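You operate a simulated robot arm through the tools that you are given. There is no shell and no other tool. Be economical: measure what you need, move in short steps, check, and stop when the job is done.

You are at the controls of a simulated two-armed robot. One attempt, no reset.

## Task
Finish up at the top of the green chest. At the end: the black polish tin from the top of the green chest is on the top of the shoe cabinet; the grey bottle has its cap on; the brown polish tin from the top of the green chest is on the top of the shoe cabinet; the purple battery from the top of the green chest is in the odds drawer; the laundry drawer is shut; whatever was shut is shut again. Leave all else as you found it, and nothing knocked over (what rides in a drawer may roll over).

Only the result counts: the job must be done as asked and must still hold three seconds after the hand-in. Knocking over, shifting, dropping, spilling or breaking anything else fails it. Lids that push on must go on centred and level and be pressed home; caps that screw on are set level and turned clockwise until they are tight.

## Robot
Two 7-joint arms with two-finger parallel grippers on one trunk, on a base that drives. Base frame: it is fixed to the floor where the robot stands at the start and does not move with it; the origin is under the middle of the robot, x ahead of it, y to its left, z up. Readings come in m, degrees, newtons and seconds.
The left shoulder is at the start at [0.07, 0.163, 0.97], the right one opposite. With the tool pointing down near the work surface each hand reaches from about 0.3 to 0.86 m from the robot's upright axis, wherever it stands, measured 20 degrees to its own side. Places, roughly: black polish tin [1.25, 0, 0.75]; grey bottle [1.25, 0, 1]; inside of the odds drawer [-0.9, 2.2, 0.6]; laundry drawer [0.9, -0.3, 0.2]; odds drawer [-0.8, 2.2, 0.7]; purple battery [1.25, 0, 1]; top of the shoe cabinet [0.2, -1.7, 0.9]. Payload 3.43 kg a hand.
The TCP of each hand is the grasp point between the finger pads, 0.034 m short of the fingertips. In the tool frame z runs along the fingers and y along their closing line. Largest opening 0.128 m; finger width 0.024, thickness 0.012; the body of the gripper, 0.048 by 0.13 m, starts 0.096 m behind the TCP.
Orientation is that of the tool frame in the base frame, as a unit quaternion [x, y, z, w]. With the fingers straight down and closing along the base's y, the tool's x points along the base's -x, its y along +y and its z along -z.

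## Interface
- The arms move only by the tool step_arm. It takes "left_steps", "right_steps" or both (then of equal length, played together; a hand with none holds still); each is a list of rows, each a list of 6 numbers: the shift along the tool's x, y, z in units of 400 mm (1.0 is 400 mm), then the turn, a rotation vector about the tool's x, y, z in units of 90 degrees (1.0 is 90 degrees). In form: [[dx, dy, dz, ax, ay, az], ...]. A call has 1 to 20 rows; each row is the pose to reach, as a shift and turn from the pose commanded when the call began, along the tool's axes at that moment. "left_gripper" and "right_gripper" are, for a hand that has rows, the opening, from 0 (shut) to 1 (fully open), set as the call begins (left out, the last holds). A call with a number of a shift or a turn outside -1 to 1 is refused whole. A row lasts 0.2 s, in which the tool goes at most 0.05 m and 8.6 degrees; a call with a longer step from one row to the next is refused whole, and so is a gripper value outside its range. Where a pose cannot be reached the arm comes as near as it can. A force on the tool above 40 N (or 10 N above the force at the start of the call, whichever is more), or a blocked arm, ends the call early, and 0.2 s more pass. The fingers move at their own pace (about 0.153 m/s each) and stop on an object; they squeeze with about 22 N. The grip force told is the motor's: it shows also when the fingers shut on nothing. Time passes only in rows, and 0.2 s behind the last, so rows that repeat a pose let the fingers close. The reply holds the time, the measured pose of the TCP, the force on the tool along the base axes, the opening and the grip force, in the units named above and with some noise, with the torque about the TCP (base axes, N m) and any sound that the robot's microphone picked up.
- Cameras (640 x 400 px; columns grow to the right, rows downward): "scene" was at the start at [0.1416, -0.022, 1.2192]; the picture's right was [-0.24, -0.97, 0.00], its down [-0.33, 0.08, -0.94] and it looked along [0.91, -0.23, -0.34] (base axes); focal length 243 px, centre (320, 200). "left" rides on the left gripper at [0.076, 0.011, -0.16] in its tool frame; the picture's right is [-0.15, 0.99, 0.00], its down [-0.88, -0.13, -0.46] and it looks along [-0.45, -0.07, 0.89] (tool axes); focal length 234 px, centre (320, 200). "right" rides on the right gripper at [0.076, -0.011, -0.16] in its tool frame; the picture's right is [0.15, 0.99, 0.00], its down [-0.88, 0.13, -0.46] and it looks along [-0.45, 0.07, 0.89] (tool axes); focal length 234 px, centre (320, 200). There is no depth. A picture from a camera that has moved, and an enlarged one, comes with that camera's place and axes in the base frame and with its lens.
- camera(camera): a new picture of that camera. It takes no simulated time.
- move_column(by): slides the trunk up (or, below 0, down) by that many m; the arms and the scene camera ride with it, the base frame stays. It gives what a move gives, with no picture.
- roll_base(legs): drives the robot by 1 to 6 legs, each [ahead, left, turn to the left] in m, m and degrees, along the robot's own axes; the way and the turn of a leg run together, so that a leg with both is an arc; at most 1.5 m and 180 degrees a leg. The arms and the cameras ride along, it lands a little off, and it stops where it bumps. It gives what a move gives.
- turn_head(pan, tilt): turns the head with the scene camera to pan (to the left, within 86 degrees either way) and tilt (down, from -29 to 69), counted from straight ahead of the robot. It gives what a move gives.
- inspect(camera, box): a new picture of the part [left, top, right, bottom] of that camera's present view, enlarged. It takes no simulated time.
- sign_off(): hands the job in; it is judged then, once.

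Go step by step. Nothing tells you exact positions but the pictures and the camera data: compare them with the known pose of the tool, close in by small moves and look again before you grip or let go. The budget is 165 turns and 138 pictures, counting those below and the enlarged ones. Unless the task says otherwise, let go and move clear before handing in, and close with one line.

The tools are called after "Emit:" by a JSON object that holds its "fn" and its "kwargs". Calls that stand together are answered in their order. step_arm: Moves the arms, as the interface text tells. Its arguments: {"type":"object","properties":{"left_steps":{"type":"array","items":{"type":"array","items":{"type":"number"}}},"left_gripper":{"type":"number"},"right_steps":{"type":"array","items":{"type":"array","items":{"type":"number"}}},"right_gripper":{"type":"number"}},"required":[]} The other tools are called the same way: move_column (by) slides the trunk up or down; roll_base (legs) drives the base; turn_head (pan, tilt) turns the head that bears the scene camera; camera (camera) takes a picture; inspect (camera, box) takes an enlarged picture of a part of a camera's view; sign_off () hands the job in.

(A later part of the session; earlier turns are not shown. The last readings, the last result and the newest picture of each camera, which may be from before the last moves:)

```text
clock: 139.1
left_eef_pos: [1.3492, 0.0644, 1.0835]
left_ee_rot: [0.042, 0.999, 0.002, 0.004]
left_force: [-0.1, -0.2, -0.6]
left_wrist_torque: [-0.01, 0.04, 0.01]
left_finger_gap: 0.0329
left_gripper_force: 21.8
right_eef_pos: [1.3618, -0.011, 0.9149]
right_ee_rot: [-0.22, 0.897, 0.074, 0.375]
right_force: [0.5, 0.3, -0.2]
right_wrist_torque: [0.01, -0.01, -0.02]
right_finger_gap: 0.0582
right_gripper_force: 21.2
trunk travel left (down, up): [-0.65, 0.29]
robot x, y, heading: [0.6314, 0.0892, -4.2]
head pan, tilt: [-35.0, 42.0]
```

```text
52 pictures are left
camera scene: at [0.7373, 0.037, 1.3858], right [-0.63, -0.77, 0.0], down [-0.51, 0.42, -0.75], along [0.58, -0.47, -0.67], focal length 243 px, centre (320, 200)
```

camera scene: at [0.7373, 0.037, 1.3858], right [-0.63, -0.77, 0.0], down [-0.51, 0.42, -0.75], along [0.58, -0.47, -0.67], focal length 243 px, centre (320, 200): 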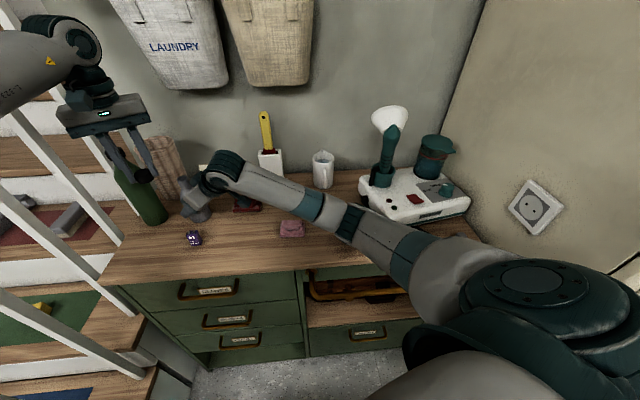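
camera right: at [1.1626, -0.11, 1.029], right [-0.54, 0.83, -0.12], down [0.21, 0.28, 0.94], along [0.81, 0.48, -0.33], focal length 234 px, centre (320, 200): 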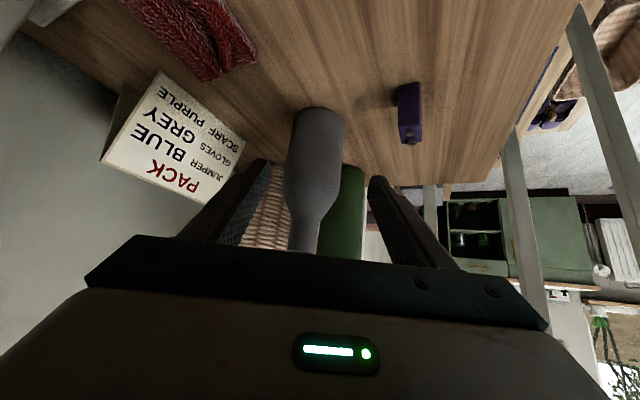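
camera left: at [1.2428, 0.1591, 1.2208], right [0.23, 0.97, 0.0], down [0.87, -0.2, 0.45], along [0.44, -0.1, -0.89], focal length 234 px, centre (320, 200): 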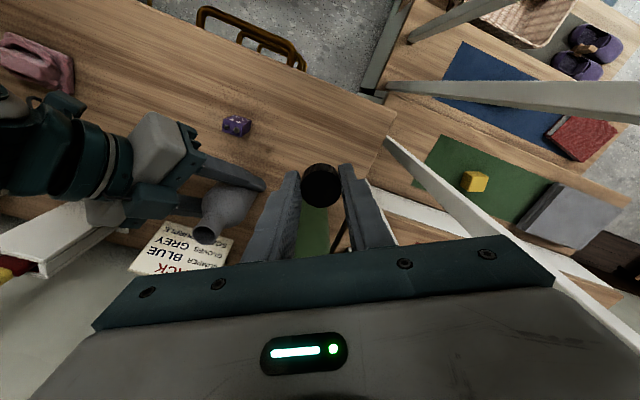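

The right forearm is resting near the chest's front edge. I release, retreat, raise the trunk 12 cm so the elbow is higher, and look again.

Emit:
{"fn": "step_arm", "kwargs": {"right_steps": [[0, 0, 0, 0, 0, 0], [0, 0, 0, 0, 0, 0]], "right_gripper": 0.68}}

Emit:
{"fn": "step_arm", "kwargs": {"right_steps": [[0, 0, -0.08, 0, 0, 0], [0, 0, -0.18, 0, 0, 0], [0, 0, -0.28, 0, 0, 0], [0, 0, -0.38, 0, 0, 0]]}}

Emit:
{"fn": "move_column", "kwargs": {"by": 0.14}}

Emit:
{"fn": "camera", "kwargs": {"camera": "scene"}}

```text
clock: 139.7
left_eef_pos: [1.3495, 0.0654, 1.0839]
left_ee_rot: [0.042, 0.999, 0.0, 0.003]
left_force: [-0.7, 0.3, -0.3]
left_wrist_torque: [-0.02, 0.0, -0.01]
left_finger_gap: 0.0327
left_gripper_force: 22.0
right_eef_pos: [1.3628, -0.0113, 0.915]
right_ee_rot: [-0.22, 0.897, 0.075, 0.375]
right_force: [0.3, 0.0, -0.3]
right_wrist_torque: [-0.01, -0.01, -0.01]
right_finger_gap: 0.0869
right_gripper_force: 0.0
trunk travel left (down, up): [-0.65, 0.29]
robot x, y, heading: [0.6293, 0.0925, -4.4]
head pan, tilt: [-35.0, 42.0]
```

```text
clock: 140.7
left_eef_pos: [1.3547, 0.0656, 1.0775]
left_ee_rot: [0.041, 0.999, 0.0, 0.0]
left_force: [-0.5, -0.6, -0.2]
left_wrist_torque: [0.01, 0.0, -0.04]
left_finger_gap: 0.0329
left_gripper_force: 21.7
right_eef_pos: [1.2698, -0.0499, 1.0135]
right_ee_rot: [-0.221, 0.9, 0.079, 0.368]
right_force: [-0.2, -0.2, -0.2]
right_wrist_torque: [-0.03, 0.0, -0.03]
right_finger_gap: 0.0871
right_gripper_force: 0.0
trunk travel left (down, up): [-0.65, 0.29]
robot x, y, heading: [0.6321, 0.0937, -4.2]
head pan, tilt: [-35.0, 42.0]
```

```text
clock: 142.4
left_eef_pos: [1.3552, 0.0647, 1.2163]
left_ee_rot: [0.042, 0.999, 0.0, 0.0]
left_force: [0.0, -0.9, -0.4]
left_wrist_torque: [-0.02, 0.05, 0.02]
left_finger_gap: 0.0326
left_gripper_force: 22.0
right_eef_pos: [1.2725, -0.0494, 1.154]
right_ee_rot: [-0.22, 0.9, 0.08, 0.368]
right_force: [0.7, -0.1, 0.6]
right_wrist_torque: [-0.01, -0.01, 0.02]
right_finger_gap: 0.0871
right_gripper_force: 0.0
trunk travel left (down, up): [-0.79, 0.15]
robot x, y, heading: [0.6301, 0.0896, -4.1]
head pan, tilt: [-35.0, 42.0]
```

```text
51 pictures are left
camera scene: at [0.7457, 0.0365, 1.5247], right [-0.63, -0.77, 0.0], down [-0.52, 0.42, -0.74], along [0.58, -0.47, -0.67], focal length 243 px, centre (320, 200)
```

scene: 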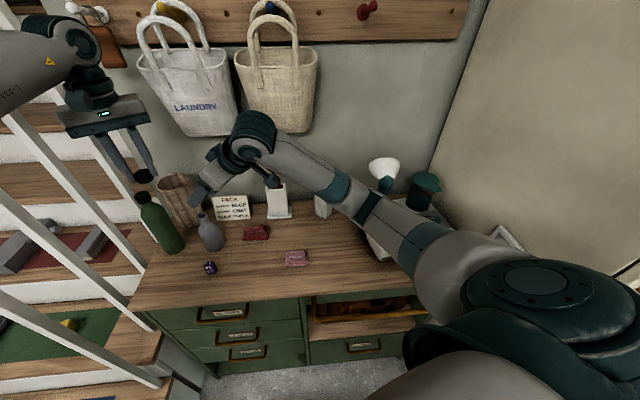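

Everything on the chest looks unchanged and the robot is level. I approach the bottle again with the right hand.

Emit:
{"fn": "step_arm", "kwargs": {"right_steps": [[0.12, 0, 0, 0, 0, 0], [0.2525, 0, 0.02, 0, 0, 0], [0.2525, 0, 0.12, 0, 0, 0], [0.2525, 0, 0.22, 0, 0, 0], [0.2525, 0, 0.32, 0, 0, 0], [0.2525, 0, 0.43, 0, 0, 0]]}}

Emit:
{"fn": "camera", "kwargs": {"camera": "right"}}

Emit:
{"fn": "camera", "kwargs": {"camera": "scene"}}

```text
refused: row 2 steps farther than a row can; nothing moved
```

```text
50 pictures are left
camera right: at [1.1275, -0.1343, 1.2147], right [-0.54, 0.83, -0.12], down [0.21, 0.27, 0.94], along [0.81, 0.49, -0.32], focal length 234 px, centre (320, 200)
```

right: 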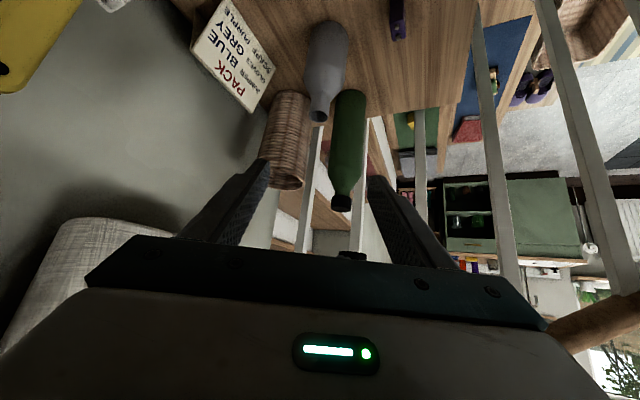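

```text
49 pictures are left
camera scene: at [0.7457, 0.0365, 1.5247], right [-0.63, -0.77, 0.0], down [-0.52, 0.42, -0.74], along [0.58, -0.47, -0.67], focal length 243 px, centre (320, 200)
```

scene: 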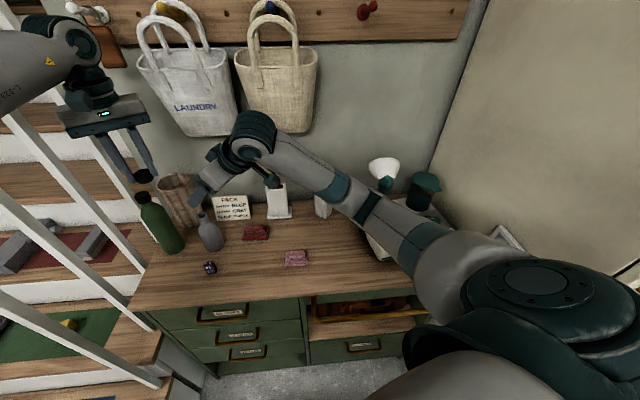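

A step was just too long; I resend with smaller rows.

Emit:
{"fn": "step_arm", "kwargs": {"right_steps": [[0.11, 0, 0, 0, 0, 0], [0.22, 0, 0, 0, 0, 0], [0.2525, 0, 0.09, 0, 0, 0], [0.2525, 0, 0.2, 0, 0, 0], [0.2525, 0, 0.31, 0, 0, 0], [0.2525, 0, 0.42, 0, 0, 0]]}}

Emit:
{"fn": "camera", "kwargs": {"camera": "right"}}

```text
clock: 143.8
left_eef_pos: [1.3563, 0.0664, 1.2172]
left_ee_rot: [0.042, 0.999, 0.0, -0.001]
left_force: [-0.9, 0.2, -0.3]
left_wrist_torque: [0.0, 0.05, 0.01]
left_finger_gap: 0.0327
left_gripper_force: 22.3
right_eef_pos: [1.3156, -0.0334, 0.9638]
right_ee_rot: [-0.221, 0.9, 0.08, 0.368]
right_force: [0.1, 0.2, 0.0]
right_wrist_torque: [0.01, 0.0, 0.02]
right_finger_gap: 0.087
right_gripper_force: 0.1
trunk travel left (down, up): [-0.79, 0.15]
robot x, y, heading: [0.6249, 0.0926, -4.4]
head pan, tilt: [-35.0, 42.0]
```

```text
48 pictures are left
camera right: at [1.1701, -0.1182, 1.0257], right [-0.54, 0.83, -0.12], down [0.21, 0.27, 0.94], along [0.81, 0.48, -0.33], focal length 234 px, centre (320, 200)
```

right: 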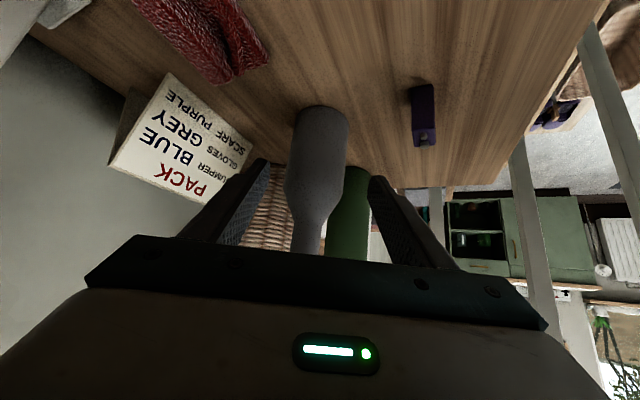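

Aligned again; advance and grip.

Emit:
{"fn": "step_arm", "kwargs": {"right_steps": [[0, -0.003, 0.07, 0, 0, 0], [0, -0.005, 0.14, 0, 0, 0], [0, -0.005, 0.198, 0, 0, 0]]}}

Emit:
{"fn": "step_arm", "kwargs": {"right_steps": [[0, 0, 0, 0, 0, 0], [0, 0, 0, 0, 0, 0], [0, 0, 0, 0, 0, 0]], "right_gripper": 0}}

Emit:
{"fn": "step_arm", "kwargs": {"left_steps": [[0, 0, 0.1, 0, 0, 0], [0, 0, 0.2, 0, 0, 0], [0, 0, 0.3, 0, 0, 0], [0, 0, 0.37, 0, 0, 0]]}}

Emit:
{"fn": "inspect", "kwargs": {"camera": "left", "box": [200, 110, 400, 250]}}

```text
clock: 144.6
left_eef_pos: [1.3554, 0.0637, 1.2164]
left_ee_rot: [0.041, 0.999, 0.001, -0.001]
left_force: [0.2, -0.7, 0.1]
left_wrist_torque: [0.0, -0.01, 0.0]
left_finger_gap: 0.0325
left_gripper_force: 22.1
right_eef_pos: [1.3645, -0.0106, 0.9067]
right_ee_rot: [-0.222, 0.9, 0.081, 0.368]
right_force: [-0.4, 0.4, -0.6]
right_wrist_torque: [-0.01, -0.01, 0.0]
right_finger_gap: 0.087
right_gripper_force: 0.1
trunk travel left (down, up): [-0.79, 0.15]
robot x, y, heading: [0.6288, 0.0956, -4.1]
head pan, tilt: [-35.0, 42.0]
```

```text
clock: 145.4
left_eef_pos: [1.3555, 0.0643, 1.2174]
left_ee_rot: [0.042, 0.999, 0.002, -0.001]
left_force: [-0.3, -0.2, -0.4]
left_wrist_torque: [-0.02, 0.02, -0.02]
left_finger_gap: 0.0329
left_gripper_force: 21.8
right_eef_pos: [1.3652, -0.0112, 0.9071]
right_ee_rot: [-0.221, 0.9, 0.081, 0.368]
right_force: [1.0, -0.4, -0.2]
right_wrist_torque: [0.03, -0.04, 0.0]
right_finger_gap: 0.0589
right_gripper_force: 21.9
trunk travel left (down, up): [-0.79, 0.15]
robot x, y, heading: [0.6264, 0.094, -4.3]
head pan, tilt: [-35.0, 42.0]
```

```text
clock: 146.4
left_eef_pos: [1.3586, 0.0611, 1.072]
left_ee_rot: [0.042, 0.999, 0.001, -0.001]
left_force: [0.6, -1.0, 0.4]
left_wrist_torque: [-0.01, 0.02, 0.01]
left_finger_gap: 0.0326
left_gripper_force: 22.0
right_eef_pos: [1.3642, -0.0097, 0.9067]
right_ee_rot: [-0.221, 0.9, 0.081, 0.368]
right_force: [0.6, 0.5, -0.4]
right_wrist_torque: [0.07, 0.01, -0.02]
right_finger_gap: 0.0588
right_gripper_force: 22.1
trunk travel left (down, up): [-0.79, 0.15]
robot x, y, heading: [0.6294, 0.0912, -4.3]
head pan, tilt: [-35.0, 42.0]
```

```text
2.86 times, centred on (300, 180) of left
camera zoom: at [1.2829, 0.078, 1.2326], right [0.23, 0.97, 0.0], down [0.87, -0.2, 0.45], along [0.44, -0.1, -0.89], focal length 669 px, centre (377, 257)
```

zoom: 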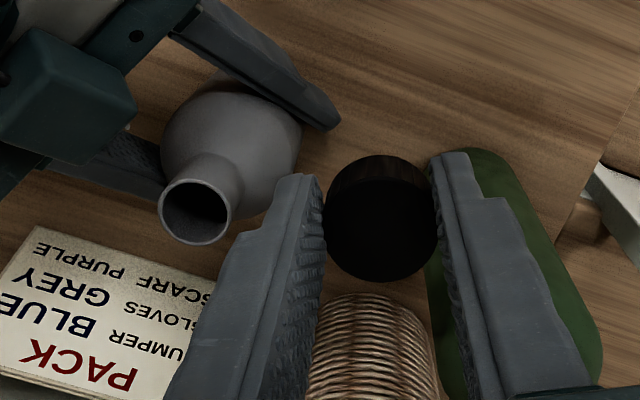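

The bottle is firmly held; neck and cap positions agree from both hands. I move the cap over the neck and verify from the scene camera.

Emit:
{"fn": "step_arm", "kwargs": {"left_steps": [[-0.004, -0.06, 0, 0, 0, 0], [-0.008, -0.12, 0, 0, 0, 0], [-0.0125, -0.176, 0, 0, 0, 0], [-0.0125, -0.176, 0, 0, 0, 0]]}}

Emit:
{"fn": "turn_head", "kwargs": {"pan": 0, "tilt": 35}}

Emit:
{"fn": "camera", "kwargs": {"camera": "scene"}}

Emit:
{"fn": "inspect", "kwargs": {"camera": "left", "box": [220, 100, 420, 240]}}

```text
clock: 147.4
left_eef_pos: [1.3529, -0.0073, 1.0721]
left_ee_rot: [0.042, 0.999, 0.001, -0.001]
left_force: [-0.5, 0.3, -0.1]
left_wrist_torque: [-0.01, 0.02, -0.01]
left_finger_gap: 0.0328
left_gripper_force: 21.5
right_eef_pos: [1.3646, -0.0102, 0.9067]
right_ee_rot: [-0.221, 0.9, 0.08, 0.367]
right_force: [-0.2, -1.1, 1.2]
right_wrist_torque: [0.05, 0.06, 0.03]
right_finger_gap: 0.0588
right_gripper_force: 22.0
trunk travel left (down, up): [-0.79, 0.15]
robot x, y, heading: [0.6256, 0.0941, -4.2]
head pan, tilt: [-35.0, 42.0]
```

```text
clock: 148.4
left_eef_pos: [1.3523, -0.008, 1.0715]
left_ee_rot: [0.042, 0.999, 0.001, -0.001]
left_force: [-0.3, -0.1, -0.1]
left_wrist_torque: [0.03, -0.01, -0.02]
left_finger_gap: 0.033
left_gripper_force: 21.8
right_eef_pos: [1.3644, -0.01, 0.9074]
right_ee_rot: [-0.221, 0.9, 0.081, 0.367]
right_force: [0.9, 0.9, -0.7]
right_wrist_torque: [0.07, 0.0, -0.06]
right_finger_gap: 0.059
right_gripper_force: 22.1
trunk travel left (down, up): [-0.79, 0.15]
robot x, y, heading: [0.628, 0.0912, -4.0]
head pan, tilt: [0.0, 35.0]
```

```text
46 pictures are left
camera scene: at [0.7686, 0.0827, 1.5353], right [-0.07, -1.0, 0.0], down [-0.57, 0.04, -0.82], along [0.82, -0.06, -0.57], focal length 243 px, centre (320, 200)
```

scene: 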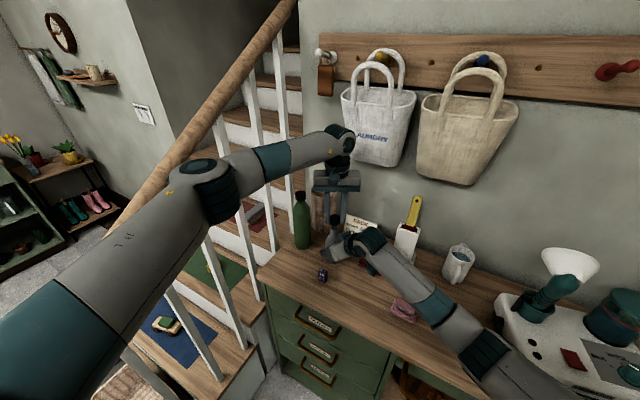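

```text
2.86 times, centred on (320, 170) of left
camera zoom: at [1.2783, 0.0092, 1.2309], right [0.23, 0.97, 0.0], down [0.87, -0.2, 0.45], along [0.44, -0.1, -0.89], focal length 669 px, centre (320, 286)
```

zoom: 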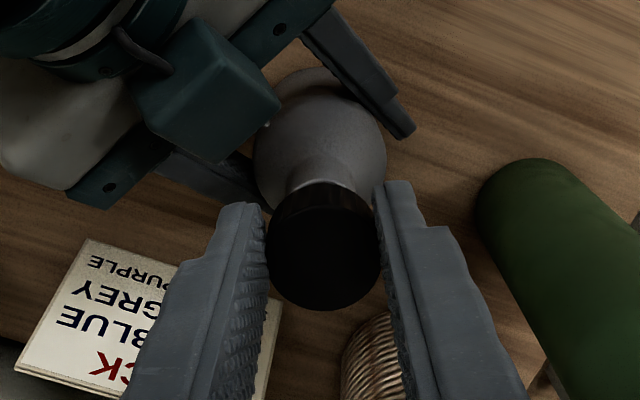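

The cap is laterally right but about 5 mm short in depth. I correct that and lower to just above the rim, then check.

Emit:
{"fn": "step_arm", "kwargs": {"left_steps": [[-0.014, 0, 0, 0, 0, 0], [-0.014, 0, 0.02, 0, 0, 0], [-0.014, 0, 0.045, 0, 0, 0], [-0.014, 0, 0.045, 0, 0, 0]]}}

Emit:
{"fn": "inspect", "kwargs": {"camera": "scene", "box": [310, 180, 370, 270]}}

Emit:
{"fn": "inspect", "kwargs": {"camera": "left", "box": [220, 100, 420, 240]}}

Emit:
{"fn": "inspect", "kwargs": {"camera": "right", "box": [220, 100, 420, 280]}}

```text
clock: 149.4
left_eef_pos: [1.3592, -0.0062, 1.0523]
left_ee_rot: [0.042, 0.999, 0.0, 0.0]
left_force: [-0.3, -1.5, -0.1]
left_wrist_torque: [-0.02, -0.01, -0.01]
left_finger_gap: 0.0328
left_gripper_force: 22.3
right_eef_pos: [1.3654, -0.0112, 0.9066]
right_ee_rot: [-0.22, 0.9, 0.08, 0.368]
right_force: [-0.4, 0.6, 0.5]
right_wrist_torque: [0.05, 0.0, -0.01]
right_finger_gap: 0.059
right_gripper_force: 22.0
trunk travel left (down, up): [-0.79, 0.15]
robot x, y, heading: [0.6319, 0.094, -4.0]
head pan, tilt: [0.0, 35.0]
```

```text
4.44 times, centred on (340, 225) of scene
camera zoom: at [0.7686, 0.0828, 1.5353], right [-0.07, -1.0, 0.0], down [-0.57, 0.04, -0.82], along [0.82, -0.06, -0.57], focal length 1079 px, centre (231, 89)
```

zoom: 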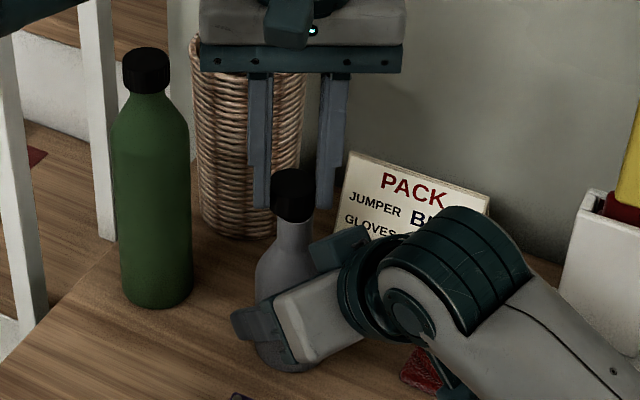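

```text
2.86 times, centred on (320, 170) of left
camera zoom: at [1.2841, 0.0109, 1.2118], right [0.23, 0.97, 0.0], down [0.87, -0.2, 0.45], along [0.44, -0.1, -0.89], focal length 669 px, centre (320, 286)
```

zoom: 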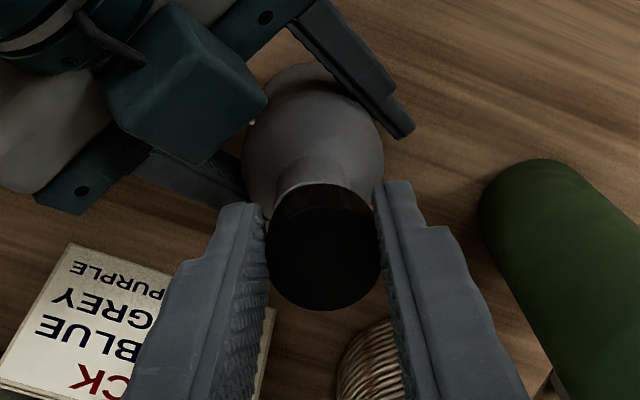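

```text
2.22 times, centred on (320, 190) of right
camera zoom: at [1.2205, -0.0953, 0.9681], right [-0.54, 0.83, -0.12], down [0.21, 0.27, 0.94], along [0.81, 0.49, -0.32], focal length 520 px, centre (320, 222)
```

zoom: 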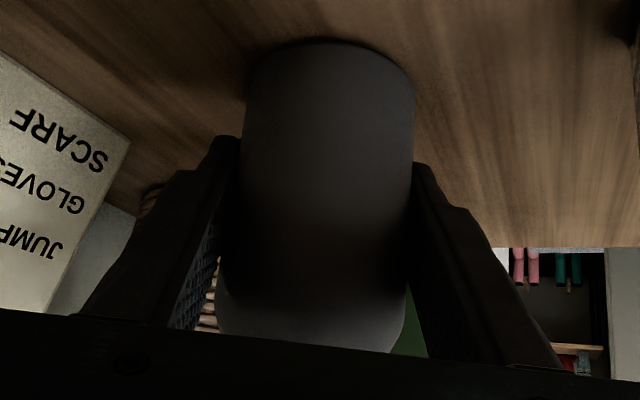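

Cap is over the neck; I shift 2.5 mm toward the neck's side and lower gently to feel contact.

Emit:
{"fn": "step_arm", "kwargs": {"left_steps": [[0, -0.006, 0, 0, 0, 0], [0, -0.006, 0.008, 0, 0, 0], [0, -0.006, 0.014, 0, 0, 0], [0, -0.006, 0.02, 0, 0, 0]]}}

Emit:
{"fn": "inspect", "kwargs": {"camera": "left", "box": [220, 100, 420, 240]}}

```text
clock: 150.4
left_eef_pos: [1.3587, -0.0094, 1.0447]
left_ee_rot: [0.042, 0.999, -0.001, 0.001]
left_force: [-0.9, 0.6, 15.4]
left_wrist_torque: [-0.01, 0.17, 0.04]
left_finger_gap: 0.0327
left_gripper_force: 21.5
right_eef_pos: [1.3649, -0.0106, 0.9066]
right_ee_rot: [-0.221, 0.9, 0.081, 0.368]
right_force: [6.0, -0.2, -3.4]
right_wrist_torque: [0.29, -0.18, -0.12]
right_finger_gap: 0.0588
right_gripper_force: 21.9
trunk travel left (down, up): [-0.79, 0.15]
robot x, y, heading: [0.6283, 0.0954, -4.0]
head pan, tilt: [0.0, 35.0]
```

```text
2.86 times, centred on (320, 170) of left
camera zoom: at [1.2835, 0.0089, 1.2052], right [0.23, 0.97, 0.0], down [0.87, -0.2, 0.46], along [0.44, -0.1, -0.89], focal length 669 px, centre (320, 286)
```

zoom: 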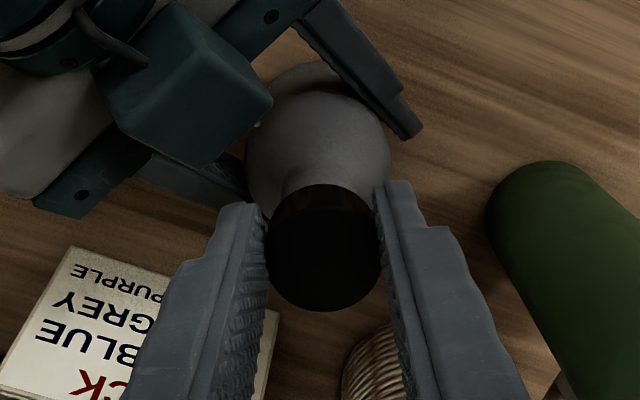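

There is contact, and the torque shows it is on the near side of the neck, so the cap is slightly too far forward. I lift, move back 2 mm and test again.

Emit:
{"fn": "step_arm", "kwargs": {"left_steps": [[0, 0, -0.014, 0, 0, 0], [0.005, 0, -0.014, 0, 0, 0], [0.005, 0, -0.006, 0, 0, 0], [0.005, 0, 0, 0, 0, 0], [0.005, 0, 0, 0, 0, 0]]}}

Emit:
{"fn": "step_arm", "kwargs": {"left_steps": [[0, 0, -0.014, 0, 0, 0], [0.005, 0, -0.014, 0, 0, 0], [0.005, 0, -0.006, 0, 0, 0], [0.005, 0, 0, 0, 0, 0], [0.005, 0, 0, 0, 0, 0]]}}

```text
clock: 151.6
left_eef_pos: [1.3584, -0.0093, 1.0444]
left_ee_rot: [0.042, 0.999, 0.002, 0.0]
left_force: [-0.7, 2.2, 14.1]
left_wrist_torque: [0.01, 0.08, -0.02]
left_finger_gap: 0.0328
left_gripper_force: 22.0
right_eef_pos: [1.364, -0.0101, 0.9066]
right_ee_rot: [-0.22, 0.9, 0.08, 0.368]
right_force: [4.7, -0.3, -4.0]
right_wrist_torque: [0.47, -0.19, -0.09]
right_finger_gap: 0.0591
right_gripper_force: 22.1
trunk travel left (down, up): [-0.79, 0.15]
robot x, y, heading: [0.6235, 0.0918, -4.4]
head pan, tilt: [0.0, 35.0]
```

```text
clock: 152.8
left_eef_pos: [1.3559, -0.008, 1.0423]
left_ee_rot: [0.042, 0.999, 0.0, -0.001]
left_force: [0.0, 0.8, -0.6]
left_wrist_torque: [0.02, 0.0, -0.03]
left_finger_gap: 0.0326
left_gripper_force: 21.5
right_eef_pos: [1.3652, -0.0098, 0.9073]
right_ee_rot: [-0.221, 0.9, 0.08, 0.368]
right_force: [-0.2, -0.2, 0.7]
right_wrist_torque: [0.02, 0.08, -0.01]
right_finger_gap: 0.0591
right_gripper_force: 22.3
trunk travel left (down, up): [-0.79, 0.15]
robot x, y, heading: [0.6263, 0.0894, -4.3]
head pan, tilt: [0.0, 35.0]
```

At 4 mm back the contact vanished: the cap now goes over the neck. I lower further to seat it.

Emit:
{"fn": "step_arm", "kwargs": {"left_steps": [[0, 0, 0.008, 0, 0, 0], [0, 0, 0.016, 0, 0, 0], [0, 0, 0.024, 0, 0, 0]]}}

Emit:
{"fn": "inspect", "kwargs": {"camera": "scene", "box": [310, 180, 370, 270]}}

```text
clock: 153.6
left_eef_pos: [1.3557, -0.0076, 1.0346]
left_ee_rot: [0.042, 0.999, 0.002, -0.001]
left_force: [0.0, 0.0, 0.3]
left_wrist_torque: [-0.02, 0.0, 0.0]
left_finger_gap: 0.0329
left_gripper_force: 21.8
right_eef_pos: [1.3644, -0.0096, 0.9068]
right_ee_rot: [-0.22, 0.9, 0.08, 0.368]
right_force: [0.2, 0.1, -0.3]
right_wrist_torque: [0.07, 0.01, -0.01]
right_finger_gap: 0.0589
right_gripper_force: 21.5
trunk travel left (down, up): [-0.79, 0.15]
robot x, y, heading: [0.6327, 0.0927, -4.3]
head pan, tilt: [0.0, 35.0]
```

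```text
4.44 times, centred on (340, 225) of scene
camera zoom: at [0.7686, 0.0829, 1.5353], right [-0.07, -1.0, 0.0], down [-0.57, 0.04, -0.82], along [0.82, -0.06, -0.57], focal length 1079 px, centre (231, 89)
```

zoom: 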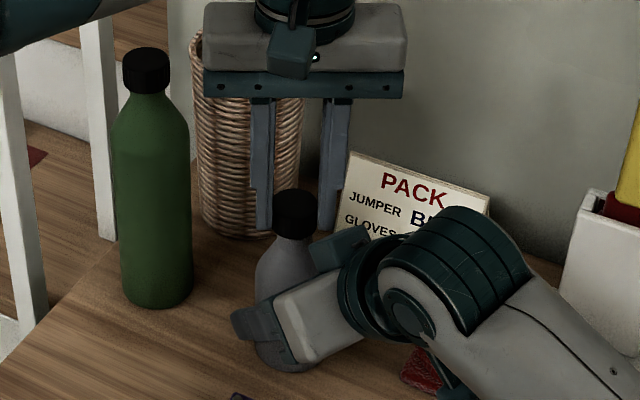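

The cap slides over the neck freely. I keep lowering until it seats.

Emit:
{"fn": "step_arm", "kwargs": {"left_steps": [[0, 0, 0.005, 0, 0, 0], [0, 0, 0.01, 0, 0, 0], [0, 0, 0.015, 0, 0, 0], [0, 0, 0.02, 0, 0, 0]]}}

```text
clock: 154.6
left_eef_pos: [1.3563, -0.0082, 1.027]
left_ee_rot: [0.041, 0.999, 0.0, 0.0]
left_force: [-1.9, -5.2, 15.7]
left_wrist_torque: [-0.27, -0.03, -0.08]
left_finger_gap: 0.033
left_gripper_force: 22.2
right_eef_pos: [1.3643, -0.0101, 0.907]
right_ee_rot: [-0.221, 0.9, 0.08, 0.368]
right_force: [5.2, 4.9, -4.9]
right_wrist_torque: [-0.17, 0.05, -0.07]
right_finger_gap: 0.059
right_gripper_force: 21.6
trunk travel left (down, up): [-0.79, 0.15]
robot x, y, heading: [0.6292, 0.0908, -4.2]
head pan, tilt: [0.0, 35.0]
```

The cap is seated with about 15 N. I ease the side load slightly and turn it clockwise (as seen from above).

Emit:
{"fn": "step_arm", "kwargs": {"left_steps": [[0, -0.003, -0.002, 0, 0, 0], [0, -0.003, -0.002, 0, 0, 0.08], [0, -0.003, -0.002, 0, 0, 0.16], [0, -0.003, -0.002, 0, 0, 0.24], [0, -0.003, -0.002, 0, 0, 0.32], [0, -0.003, -0.002, 0, 0, 0.4]]}}

Emit:
{"fn": "inspect", "kwargs": {"camera": "scene", "box": [310, 180, 370, 270]}}

```text
clock: 156.0
left_eef_pos: [1.3551, -0.0088, 1.025]
left_ee_rot: [0.349, 0.937, 0.001, 0.0]
left_force: [5.3, 7.2, 8.0]
left_wrist_torque: [0.28, -0.36, 0.11]
left_finger_gap: 0.0329
left_gripper_force: 21.8
right_eef_pos: [1.3636, -0.012, 0.9071]
right_ee_rot: [-0.221, 0.899, 0.08, 0.368]
right_force: [-6.8, -5.0, -0.4]
right_wrist_torque: [0.58, -0.11, -0.12]
right_finger_gap: 0.0591
right_gripper_force: 21.9
trunk travel left (down, up): [-0.79, 0.15]
robot x, y, heading: [0.6275, 0.0947, -4.4]
head pan, tilt: [0.0, 35.0]
```

```text
4.44 times, centred on (340, 225) of scene
camera zoom: at [0.7676, 0.0833, 1.5354], right [-0.07, -1.0, 0.0], down [-0.57, 0.04, -0.82], along [0.82, -0.06, -0.57], focal length 1079 px, centre (231, 89)
```

zoom: 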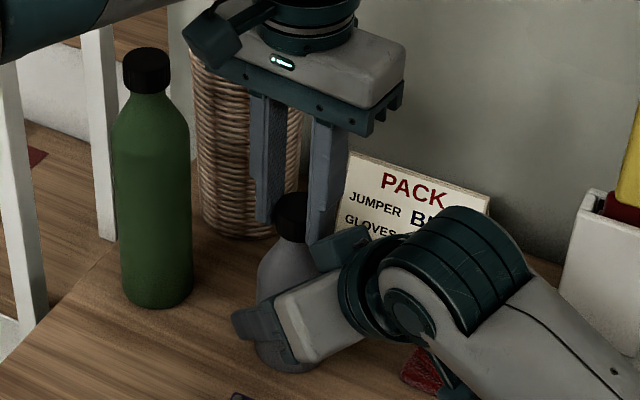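

The cap turns; the side load comes from its few-millimetre offset in the grip. I compensate for that offset and keep turning.

Emit:
{"fn": "step_arm", "kwargs": {"left_steps": [[0.0025, 0.0075, 0, 0, 0, 0], [0.0024, 0.0091, 0.0005, 0, 0, 0.08], [0.0021, 0.0106, 0.001, 0, 0, 0.16], [0.0016, 0.0121, 0.0015, 0, 0, 0.24], [0.001, 0.0135, 0.002, 0, 0, 0.32], [0.0001, 0.0148, 0.0025, 0, 0, 0.4], [-0.0009, 0.0161, 0.003, 0, 0, 0.48], [-0.002, 0.0171, 0.003, 0, 0, 0.56]]}}

```text
clock: 157.8
left_eef_pos: [1.3277, 0.0237, 1.025]
left_ee_rot: [0.452, 0.892, 0.003, -0.001]
left_force: [-0.8, 0.9, -0.2]
left_wrist_torque: [-0.12, 0.01, -0.01]
left_finger_gap: 0.0
left_gripper_force: 22.4
left hand out of reach, approached as far as the arm can: row 3, 4, 5, 6, 7, 8
right_eef_pos: [1.3656, -0.0075, 0.908]
right_ee_rot: [-0.221, 0.9, 0.079, 0.367]
right_force: [0.7, 0.9, -0.7]
right_wrist_torque: [-0.05, 0.0, -0.08]
right_finger_gap: 0.0585
right_gripper_force: 22.2
trunk travel left (down, up): [-0.79, 0.15]
robot x, y, heading: [0.6281, 0.0889, -4.1]
head pan, tilt: [0.0, 35.0]
```

The left arm ran out of reach and slipped off the cap. I check the state of cap and bottle.

Emit:
{"fn": "inspect", "kwargs": {"camera": "scene", "box": [310, 180, 370, 270]}}

Emit:
{"fn": "camera", "kwargs": {"camera": "scene"}}

Emit:
{"fn": "camera", "kwargs": {"camera": "left"}}

```text
4.44 times, centred on (340, 225) of scene
camera zoom: at [0.7687, 0.0881, 1.5352], right [-0.07, -1.0, 0.0], down [-0.57, 0.04, -0.82], along [0.82, -0.06, -0.57], focal length 1079 px, centre (231, 89)
```

zoom: 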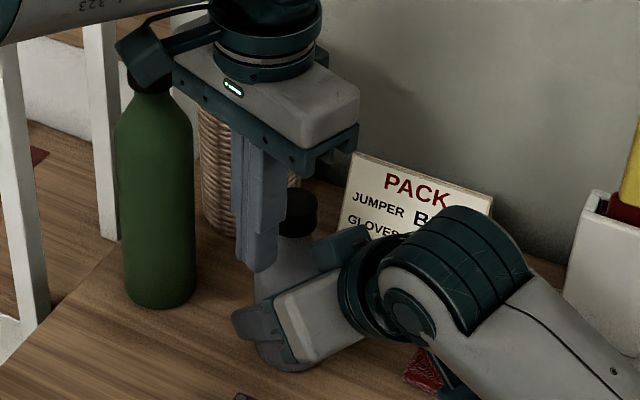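

```text
37 pictures are left
camera scene: at [0.7687, 0.0881, 1.5352], right [-0.07, -1.0, 0.0], down [-0.57, 0.04, -0.82], along [0.82, -0.06, -0.57], focal length 243 px, centre (320, 200)
```

scene: 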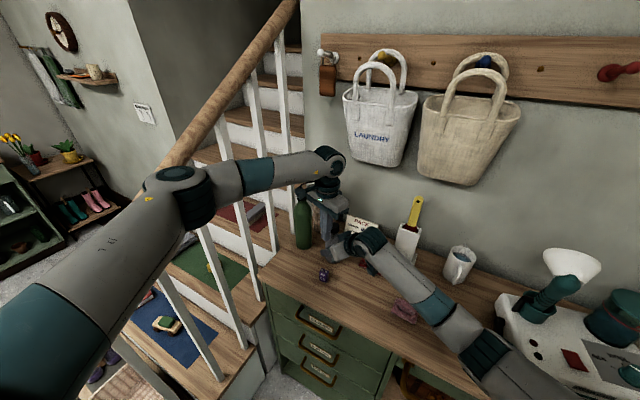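

```text
36 pictures are left
camera left: at [1.2914, 0.0921, 1.1858], right [0.88, 0.47, 0.0], down [0.42, -0.79, 0.45], along [0.21, -0.4, -0.89], focal length 234 px, centre (320, 200)
```

left: 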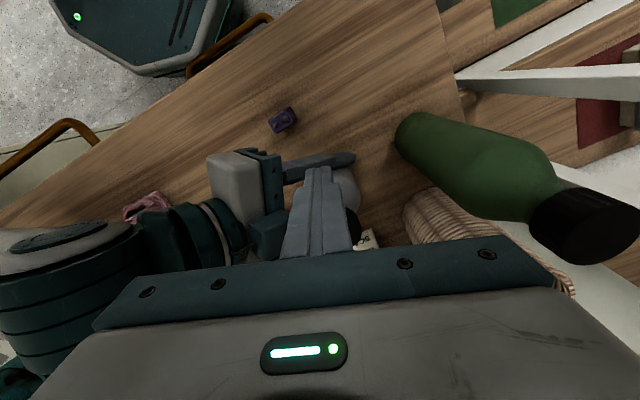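

The cap sits on the bottle neck. I raise the left hand first and read where it ends up.

Emit:
{"fn": "step_arm", "kwargs": {"left_steps": [[0, 0, -0.1, 0, 0, -0.08], [0, 0, -0.2, 0, 0, -0.16], [0, 0, -0.3, 0, 0, -0.24], [0, 0, -0.3, 0, 0, -0.32], [0, 0, -0.3, 0, 0, -0.4], [0, 0, -0.3, 0, 0, -0.48], [0, 0, -0.3, 0, 0, -0.56]]}}

```text
clock: 159.4
left_eef_pos: [1.3265, 0.021, 1.1464]
left_ee_rot: [0.027, 1.0, 0.006, 0.001]
left_force: [0.0, 0.2, 0.0]
left_wrist_torque: [0.0, 0.02, -0.01]
left_finger_gap: 0.0
left_gripper_force: 21.5
right_eef_pos: [1.3644, -0.0104, 0.9069]
right_ee_rot: [-0.22, 0.899, 0.08, 0.369]
right_force: [-0.4, -1.1, 1.7]
right_wrist_torque: [0.06, -0.01, 0.01]
right_finger_gap: 0.0587
right_gripper_force: 22.3
trunk travel left (down, up): [-0.79, 0.15]
robot x, y, heading: [0.6301, 0.0906, -4.2]
head pan, tilt: [0.0, 35.0]
```

Orientation responds as expected. Now I turn the open hand 40° counter-clockwise while centring it over the cap, ready for a fresh clockwise sweep.

Emit:
{"fn": "step_arm", "kwargs": {"left_steps": [[-0.015, -0.012, 0, 0.0015, 0, -0.073], [-0.03, -0.024, 0, 0.003, 0, -0.147], [-0.045, -0.036, 0, 0.0045, 0, -0.22], [-0.061, -0.048, 0, 0.006, 0, -0.293], [-0.076, -0.06, 0, 0.007, 0, -0.367], [-0.0915, -0.0715, 0, 0.0075, 0, -0.44], [-0.0915, -0.0715, 0, 0.0075, 0, -0.44]], "left_gripper": 0.48}}

Emit:
{"fn": "inspect", "kwargs": {"camera": "left", "box": [220, 80, 420, 240]}}

```text
clock: 161.0
left_eef_pos: [1.3628, -0.0095, 1.144]
left_ee_rot: [-0.312, 0.95, -0.001, 0.002]
left_force: [0.2, 0.3, 0.0]
left_wrist_torque: [0.0, 0.0, 0.0]
left_finger_gap: 0.0617
left_gripper_force: 0.1
right_eef_pos: [1.3648, -0.0101, 0.907]
right_ee_rot: [-0.222, 0.9, 0.081, 0.367]
right_force: [-0.2, -0.3, 2.2]
right_wrist_torque: [0.13, -0.05, 0.01]
right_finger_gap: 0.0585
right_gripper_force: 21.8
trunk travel left (down, up): [-0.79, 0.15]
robot x, y, heading: [0.6271, 0.0943, -4.3]
head pan, tilt: [0.0, 35.0]
```

```text
2.50 times, centred on (320, 160) of left
camera zoom: at [1.2934, -0.0451, 1.3049], right [-0.47, 0.88, 0.0], down [0.78, 0.42, 0.46], along [0.41, 0.21, -0.89], focal length 585 px, centre (320, 300)
```

zoom: 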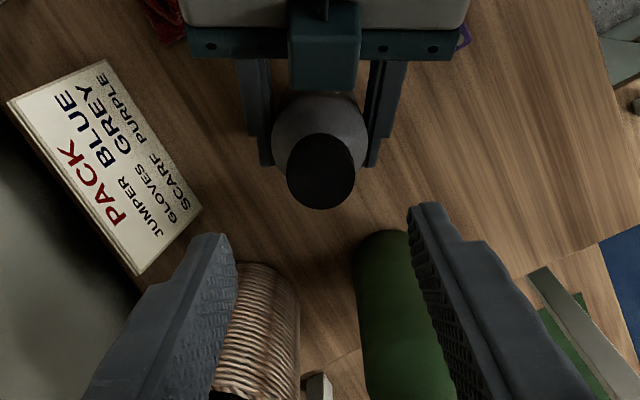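

I have a clear view: the cap is level on the bottle and within 3 mm of the finger centre. I descend, close, and will then turn clockwise.

Emit:
{"fn": "step_arm", "kwargs": {"left_steps": [[-0.0075, -0.003, 0.07, 0, 0, 0], [-0.0075, -0.003, 0.15, 0, 0, 0], [-0.0075, -0.003, 0.23, 0, 0, 0], [-0.0075, -0.003, 0.2975, 0, 0, 0]]}}

Emit:
{"fn": "step_arm", "kwargs": {"left_steps": [[0, 0, 0, 0, 0, 0], [0, 0, 0, 0, 0, 0], [0, 0, 0, 0, 0, 0]], "left_gripper": 0}}

Emit:
{"fn": "step_arm", "kwargs": {"left_steps": [[0, 0, 0, 0, 0, 0.08], [0, 0, 0, 0, 0, 0.16], [0, 0, 0, 0, 0, 0.24], [0, 0, 0, 0, 0, 0.32], [0, 0, 0, 0, 0, 0.4], [0, 0, 0, 0, 0, 0.48], [0, 0, 0, 0, 0, 0.56], [0, 0, 0, 0, 0, 0.64], [0, 0, 0, 0, 0, 0.72]]}}

```text
clock: 162.0
left_eef_pos: [1.3681, -0.0087, 1.0266]
left_ee_rot: [-0.312, 0.95, -0.001, 0.002]
left_force: [0.3, -0.4, 0.5]
left_wrist_torque: [-0.02, -0.04, 0.01]
left_finger_gap: 0.0614
left_gripper_force: 0.0
right_eef_pos: [1.365, -0.0091, 0.9073]
right_ee_rot: [-0.221, 0.9, 0.081, 0.368]
right_force: [-0.5, 1.5, 1.6]
right_wrist_torque: [0.08, -0.07, 0.03]
right_finger_gap: 0.0583
right_gripper_force: 22.0
trunk travel left (down, up): [-0.79, 0.15]
robot x, y, heading: [0.6287, 0.0946, -4.0]
head pan, tilt: [0.0, 35.0]
```

```text
clock: 162.8
left_eef_pos: [1.3676, -0.0092, 1.0268]
left_ee_rot: [-0.311, 0.95, 0.0, 0.003]
left_force: [-3.3, 7.7, 0.2]
left_wrist_torque: [0.21, 0.12, 0.0]
left_finger_gap: 0.0331
left_gripper_force: 21.6
right_eef_pos: [1.3651, -0.0122, 0.9078]
right_ee_rot: [-0.221, 0.9, 0.082, 0.367]
right_force: [4.9, -9.0, 2.6]
right_wrist_torque: [0.77, 0.28, -0.01]
right_finger_gap: 0.0585
right_gripper_force: 21.4
trunk travel left (down, up): [-0.79, 0.15]
robot x, y, heading: [0.6291, 0.0903, -4.3]
head pan, tilt: [0.0, 35.0]
```

```text
clock: 164.8
left_eef_pos: [1.3662, -0.0098, 1.0268]
left_ee_rot: [0.247, 0.969, 0.001, 0.002]
left_force: [6.8, 3.9, -4.2]
left_wrist_torque: [-0.24, -0.65, 0.0]
left_finger_gap: 0.0329
left_gripper_force: 22.4
right_eef_pos: [1.3652, -0.0088, 0.907]
right_ee_rot: [-0.222, 0.899, 0.082, 0.368]
right_force: [-7.8, -4.2, 2.3]
right_wrist_torque: [0.84, -0.2, -0.03]
right_finger_gap: 0.0586
right_gripper_force: 21.7
trunk travel left (down, up): [-0.79, 0.15]
robot x, y, heading: [0.6285, 0.0917, -4.0]
head pan, tilt: [0.0, 35.0]
```

The cap turned 65° and pulls the hand slightly downward, so the thread is drawing in. I finish this sweep, then regrip.

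Emit:
{"fn": "step_arm", "kwargs": {"left_steps": [[-0.004, 0.007, 0.004, 0, 0, 0], [-0.004, 0.007, 0.005, 0, 0, 0.07], [-0.004, 0.007, 0.006, 0, 0, 0.14]]}}

Emit:
{"fn": "step_arm", "kwargs": {"left_steps": [[0, 0, 0, 0, 0, 0], [0, 0, 0, 0, 0, 0]], "left_gripper": 0.48}}

Emit:
{"fn": "step_arm", "kwargs": {"left_steps": [[0, 0, -0.06, 0, 0, 0], [0, 0, -0.13, 0, 0, -0.05], [0, 0, -0.13, 0, 0, -0.14], [0, 0, -0.13, 0, 0, -0.23], [0, 0, -0.13, 0, 0, -0.32], [0, 0, -0.13, 0, 0, -0.41], [0, 0, -0.13, 0, 0, -0.5], [0, 0, -0.13, 0, 0, -0.59], [0, 0, -0.13, 0, 0, -0.68], [0, 0, -0.13, 0, 0, -0.77], [0, 0, -0.13, 0, 0, -0.86], [0, 0, -0.13, 0, 0, -0.86]]}}

Emit:
{"fn": "inspect", "kwargs": {"camera": "left", "box": [220, 80, 420, 240]}}

```text
clock: 165.6
left_eef_pos: [1.3683, -0.009, 1.0253]
left_ee_rot: [0.353, 0.936, 0.0, 0.003]
left_force: [-9.6, -0.7, 11.4]
left_wrist_torque: [-0.29, 0.36, 0.01]
left_finger_gap: 0.033
left_gripper_force: 21.8
right_eef_pos: [1.3641, -0.0107, 0.9066]
right_ee_rot: [-0.221, 0.899, 0.081, 0.369]
right_force: [12.4, 2.2, -5.7]
right_wrist_torque: [0.31, 0.57, -0.06]
right_finger_gap: 0.0587
right_gripper_force: 21.7
trunk travel left (down, up): [-0.79, 0.15]
robot x, y, heading: [0.6285, 0.0932, -4.3]
head pan, tilt: [0.0, 35.0]
```

```text
clock: 166.2
left_eef_pos: [1.3705, -0.0085, 1.0221]
left_ee_rot: [0.35, 0.937, 0.001, 0.002]
left_force: [2.2, 0.0, -1.0]
left_wrist_torque: [0.05, -0.05, 0.09]
left_finger_gap: 0.0604
left_gripper_force: 0.0
right_eef_pos: [1.3646, -0.0104, 0.9074]
right_ee_rot: [-0.222, 0.899, 0.081, 0.368]
right_force: [-2.9, 0.4, 2.7]
right_wrist_torque: [0.06, -0.17, -0.02]
right_finger_gap: 0.0583
right_gripper_force: 22.6
trunk travel left (down, up): [-0.79, 0.15]
robot x, y, heading: [0.6284, 0.093, -4.1]
head pan, tilt: [0.0, 35.0]
```

```text
clock: 168.8
left_eef_pos: [1.369, -0.0077, 1.076]
left_ee_rot: [-0.312, 0.95, -0.001, 0.002]
left_force: [0.4, -0.3, -1.5]
left_wrist_torque: [-0.01, 0.02, -0.03]
left_finger_gap: 0.0615
left_gripper_force: 0.0
right_eef_pos: [1.3647, -0.011, 0.9074]
right_ee_rot: [-0.22, 0.899, 0.081, 0.369]
right_force: [0.3, -0.6, 4.9]
right_wrist_torque: [0.1, -0.14, 0.0]
right_finger_gap: 0.0584
right_gripper_force: 21.8
trunk travel left (down, up): [-0.79, 0.15]
robot x, y, heading: [0.6282, 0.0935, -4.0]
head pan, tilt: [0.0, 35.0]
```

```text
2.50 times, centred on (320, 160) of left
camera zoom: at [1.2995, -0.043, 1.2367], right [-0.47, 0.88, 0.0], down [0.78, 0.42, 0.46], along [0.41, 0.21, -0.89], focal length 585 px, centre (320, 300)
```

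zoom: 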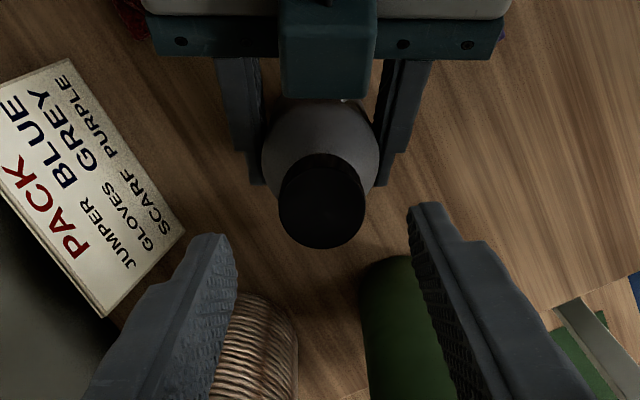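

The cap is still level and centred. Second full sweep: descend, grip, turn.

Emit:
{"fn": "step_arm", "kwargs": {"left_steps": [[0.005, 0, 0.065, 0, 0, 0], [0.005, 0, 0.13, 0, 0, 0], [0.005, 0, 0.13, 0, 0, 0]]}}

Emit:
{"fn": "step_arm", "kwargs": {"left_steps": [[0, 0, 0, 0, 0, 0], [0, 0, 0, 0, 0, 0], [0, 0, 0, 0, 0, 0]], "left_gripper": 0}}

Emit:
{"fn": "step_arm", "kwargs": {"left_steps": [[0, 0, 0, 0, 0, 0.08], [0, 0, 0, 0, 0, 0.16], [0, 0, 0, 0, 0, 0.24], [0, 0, 0, 0, 0, 0.32], [0, 0, 0.001, 0, 0, 0.4], [0, 0, 0.001, 0, 0, 0.48], [0, 0, 0.001, 0, 0, 0.56], [0, 0, 0.001, 0, 0, 0.64], [0, 0, 0.001, 0, 0, 0.72], [0, 0, 0.001, 0, 0, 0.8]]}}

```text
clock: 169.6
left_eef_pos: [1.3657, -0.0083, 1.0263]
left_ee_rot: [-0.311, 0.95, -0.001, 0.002]
left_force: [-0.2, -0.3, 0.4]
left_wrist_torque: [0.0, 0.0, -0.02]
left_finger_gap: 0.0613
left_gripper_force: 0.1
right_eef_pos: [1.3643, -0.0109, 0.9074]
right_ee_rot: [-0.221, 0.899, 0.08, 0.369]
right_force: [0.2, -0.3, 4.5]
right_wrist_torque: [0.09, -0.06, -0.03]
right_finger_gap: 0.0581
right_gripper_force: 21.8
trunk travel left (down, up): [-0.79, 0.15]
robot x, y, heading: [0.6309, 0.093, -4.1]
head pan, tilt: [0.0, 35.0]
```

```text
clock: 170.4
left_eef_pos: [1.367, -0.007, 1.0252]
left_ee_rot: [-0.311, 0.95, -0.001, 0.002]
left_force: [-2.7, 2.9, 0.0]
left_wrist_torque: [0.05, 0.03, -0.01]
left_finger_gap: 0.0361
left_gripper_force: 21.7
right_eef_pos: [1.3657, -0.0107, 0.9063]
right_ee_rot: [-0.221, 0.899, 0.081, 0.369]
right_force: [1.9, -2.1, 3.6]
right_wrist_torque: [0.4, 0.13, -0.02]
right_finger_gap: 0.0579
right_gripper_force: 21.8
trunk travel left (down, up): [-0.79, 0.15]
robot x, y, heading: [0.6303, 0.0943, -4.2]
head pan, tilt: [0.0, 35.0]
```

```text
clock: 172.6
left_eef_pos: [1.3684, -0.0096, 1.0245]
left_ee_rot: [0.307, 0.952, 0.0, 0.003]
left_force: [0.6, 3.3, -1.9]
left_wrist_torque: [-0.44, -0.38, 0.01]
left_finger_gap: 0.0332
left_gripper_force: 22.5
right_eef_pos: [1.3639, -0.0105, 0.9068]
right_ee_rot: [-0.221, 0.9, 0.08, 0.368]
right_force: [-1.1, -5.0, 4.0]
right_wrist_torque: [0.9, 0.16, -0.08]
right_finger_gap: 0.0586
right_gripper_force: 21.6
trunk travel left (down, up): [-0.79, 0.15]
robot x, y, heading: [0.6315, 0.0926, -4.2]
head pan, tilt: [0.0, 35.0]
```

No tightening torque yet, so I continue with another cycle: release, lift, rotate back, regrip, sweep.

Emit:
{"fn": "step_arm", "kwargs": {"left_steps": [[0, 0, 0, 0, 0, 0], [0, 0, 0, 0, 0, 0]], "left_gripper": 0.48}}

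Emit:
{"fn": "step_arm", "kwargs": {"left_steps": [[0, 0, -0.06, 0, 0, 0], [0, 0, -0.1, 0, 0, -0.08], [0, 0, -0.1, 0, 0, -0.17], [0, 0, -0.1, 0, 0, -0.26], [0, 0, -0.1, 0, 0, -0.35], [0, 0, -0.1, 0, 0, -0.44], [0, 0, -0.1, 0, 0, -0.53], [0, 0, -0.1, 0, 0, -0.62], [0, 0, -0.1, 0, 0, -0.71], [0, 0, -0.1, 0, 0, -0.8], [0, 0, -0.05, 0, 0, -0.8], [0, 0, 0.002, 0, 0, -0.8], [0, 0, 0.002, 0, 0, -0.8]]}}

Emit:
{"fn": "step_arm", "kwargs": {"left_steps": [[0, 0, 0, 0, 0, 0], [0, 0, 0, 0, 0, 0], [0, 0, 0, 0, 0, 0]], "left_gripper": 0}}

Emit:
{"fn": "step_arm", "kwargs": {"left_steps": [[0, 0, 0, 0, 0, 0.08], [0, 0, 0, 0, 0, 0.16], [0, 0, 0, 0, 0, 0.24], [0, 0, 0, 0, 0, 0.32], [0, 0, 0.001, 0, 0, 0.4], [0, 0, 0.001, 0, 0, 0.48], [0, 0, 0.001, 0, 0, 0.56], [0, 0, 0.001, 0, 0, 0.64], [0, 0, 0.001, 0, 0, 0.72], [0, 0, 0.001, 0, 0, 0.8]]}}

```text
clock: 173.2
left_eef_pos: [1.3681, -0.0085, 1.0248]
left_ee_rot: [0.306, 0.952, 0.001, 0.003]
left_force: [7.2, 0.7, -0.7]
left_wrist_torque: [0.03, -0.13, 0.19]
left_finger_gap: 0.0594
left_gripper_force: 0.0
right_eef_pos: [1.3651, -0.0092, 0.9067]
right_ee_rot: [-0.222, 0.9, 0.081, 0.367]
right_force: [-5.9, -0.7, 2.2]
right_wrist_torque: [0.04, -0.76, -0.19]
right_finger_gap: 0.0582
right_gripper_force: 21.8
trunk travel left (down, up): [-0.79, 0.15]
robot x, y, heading: [0.6299, 0.093, -4.2]
head pan, tilt: [0.0, 35.0]
```

```text
clock: 176.0
left_eef_pos: [1.3685, -0.008, 1.0233]
left_ee_rot: [-0.312, 0.95, -0.001, 0.002]
left_force: [-0.3, -0.2, 0.3]
left_wrist_torque: [0.0, -0.02, -0.01]
left_finger_gap: 0.0613
left_gripper_force: 0.1
right_eef_pos: [1.3653, -0.0108, 0.907]
right_ee_rot: [-0.22, 0.9, 0.08, 0.368]
right_force: [0.6, 0.0, 0.0]
right_wrist_torque: [0.06, -0.05, -0.02]
right_finger_gap: 0.0581
right_gripper_force: 21.9
trunk travel left (down, up): [-0.79, 0.15]
robot x, y, heading: [0.6289, 0.0911, -4.3]
head pan, tilt: [0.0, 35.0]
```

```text
clock: 176.8
left_eef_pos: [1.367, -0.0084, 1.0232]
left_ee_rot: [-0.311, 0.95, -0.001, 0.002]
left_force: [-6.5, 5.5, 0.9]
left_wrist_torque: [0.16, 0.11, -0.03]
left_finger_gap: 0.0354
left_gripper_force: 22.2
right_eef_pos: [1.3652, -0.0106, 0.9066]
right_ee_rot: [-0.22, 0.9, 0.08, 0.368]
right_force: [6.0, -5.2, -0.1]
right_wrist_torque: [0.5, 0.6, -0.06]
right_finger_gap: 0.058
right_gripper_force: 21.8
trunk travel left (down, up): [-0.79, 0.15]
robot x, y, heading: [0.6296, 0.095, -4.4]
head pan, tilt: [0.0, 35.0]
```

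```text
clock: 179.0
left_eef_pos: [1.3687, -0.008, 1.0235]
left_ee_rot: [0.308, 0.952, 0.001, 0.003]
left_force: [0.2, 1.4, 0.4]
left_wrist_torque: [-0.27, -0.06, 0.56]
left_finger_gap: 0.0334
left_gripper_force: 21.2
right_eef_pos: [1.365, -0.0088, 0.9068]
right_ee_rot: [-0.222, 0.899, 0.082, 0.367]
right_force: [-0.1, -0.7, -0.7]
right_wrist_torque: [0.4, -0.05, -0.49]
right_finger_gap: 0.0583
right_gripper_force: 22.0
trunk travel left (down, up): [-0.79, 0.15]
robot x, y, heading: [0.627, 0.0907, -4.4]
head pan, tilt: [0.0, 35.0]
```

The torque about the vertical rose to about 0.5 N m on both hands: the cap is tightening. One more small turn to be sure.

Emit:
{"fn": "step_arm", "kwargs": {"left_steps": [[0, 0, 0, 0, 0, 0.05], [0, 0, 0, 0, 0, 0.1], [0, 0, 0, 0, 0, 0.1]]}}

Emit:
{"fn": "inspect", "kwargs": {"camera": "scene", "box": [300, 180, 390, 280]}}

```text
clock: 179.8
left_eef_pos: [1.3681, -0.0084, 1.0229]
left_ee_rot: [0.381, 0.925, 0.0, 0.002]
left_force: [0.0, 0.5, -0.7]
left_wrist_torque: [-0.11, -0.01, 0.45]
left_finger_gap: 0.0351
left_gripper_force: 22.4
right_eef_pos: [1.3647, -0.0101, 0.9061]
right_ee_rot: [-0.22, 0.9, 0.081, 0.368]
right_force: [0.4, -0.1, -1.4]
right_wrist_torque: [0.16, -0.01, -0.46]
right_finger_gap: 0.0585
right_gripper_force: 22.5
trunk travel left (down, up): [-0.79, 0.15]
robot x, y, heading: [0.6307, 0.0917, -4.1]
head pan, tilt: [0.0, 35.0]
```

```text
4.00 times, centred on (345, 230) of scene
camera zoom: at [0.7688, 0.0828, 1.5352], right [-0.07, -1.0, 0.0], down [-0.57, 0.04, -0.82], along [0.82, -0.06, -0.57], focal length 971 px, centre (220, 80)
```

zoom: 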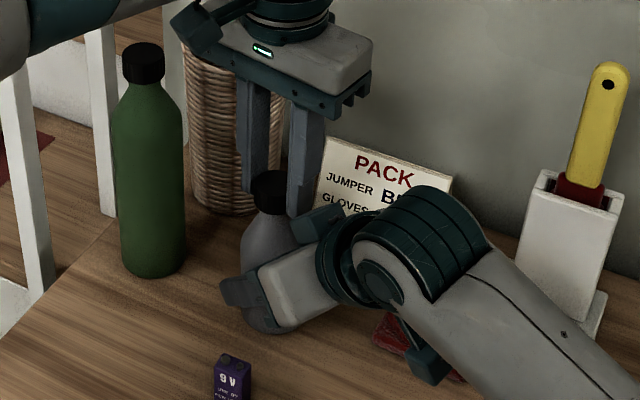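

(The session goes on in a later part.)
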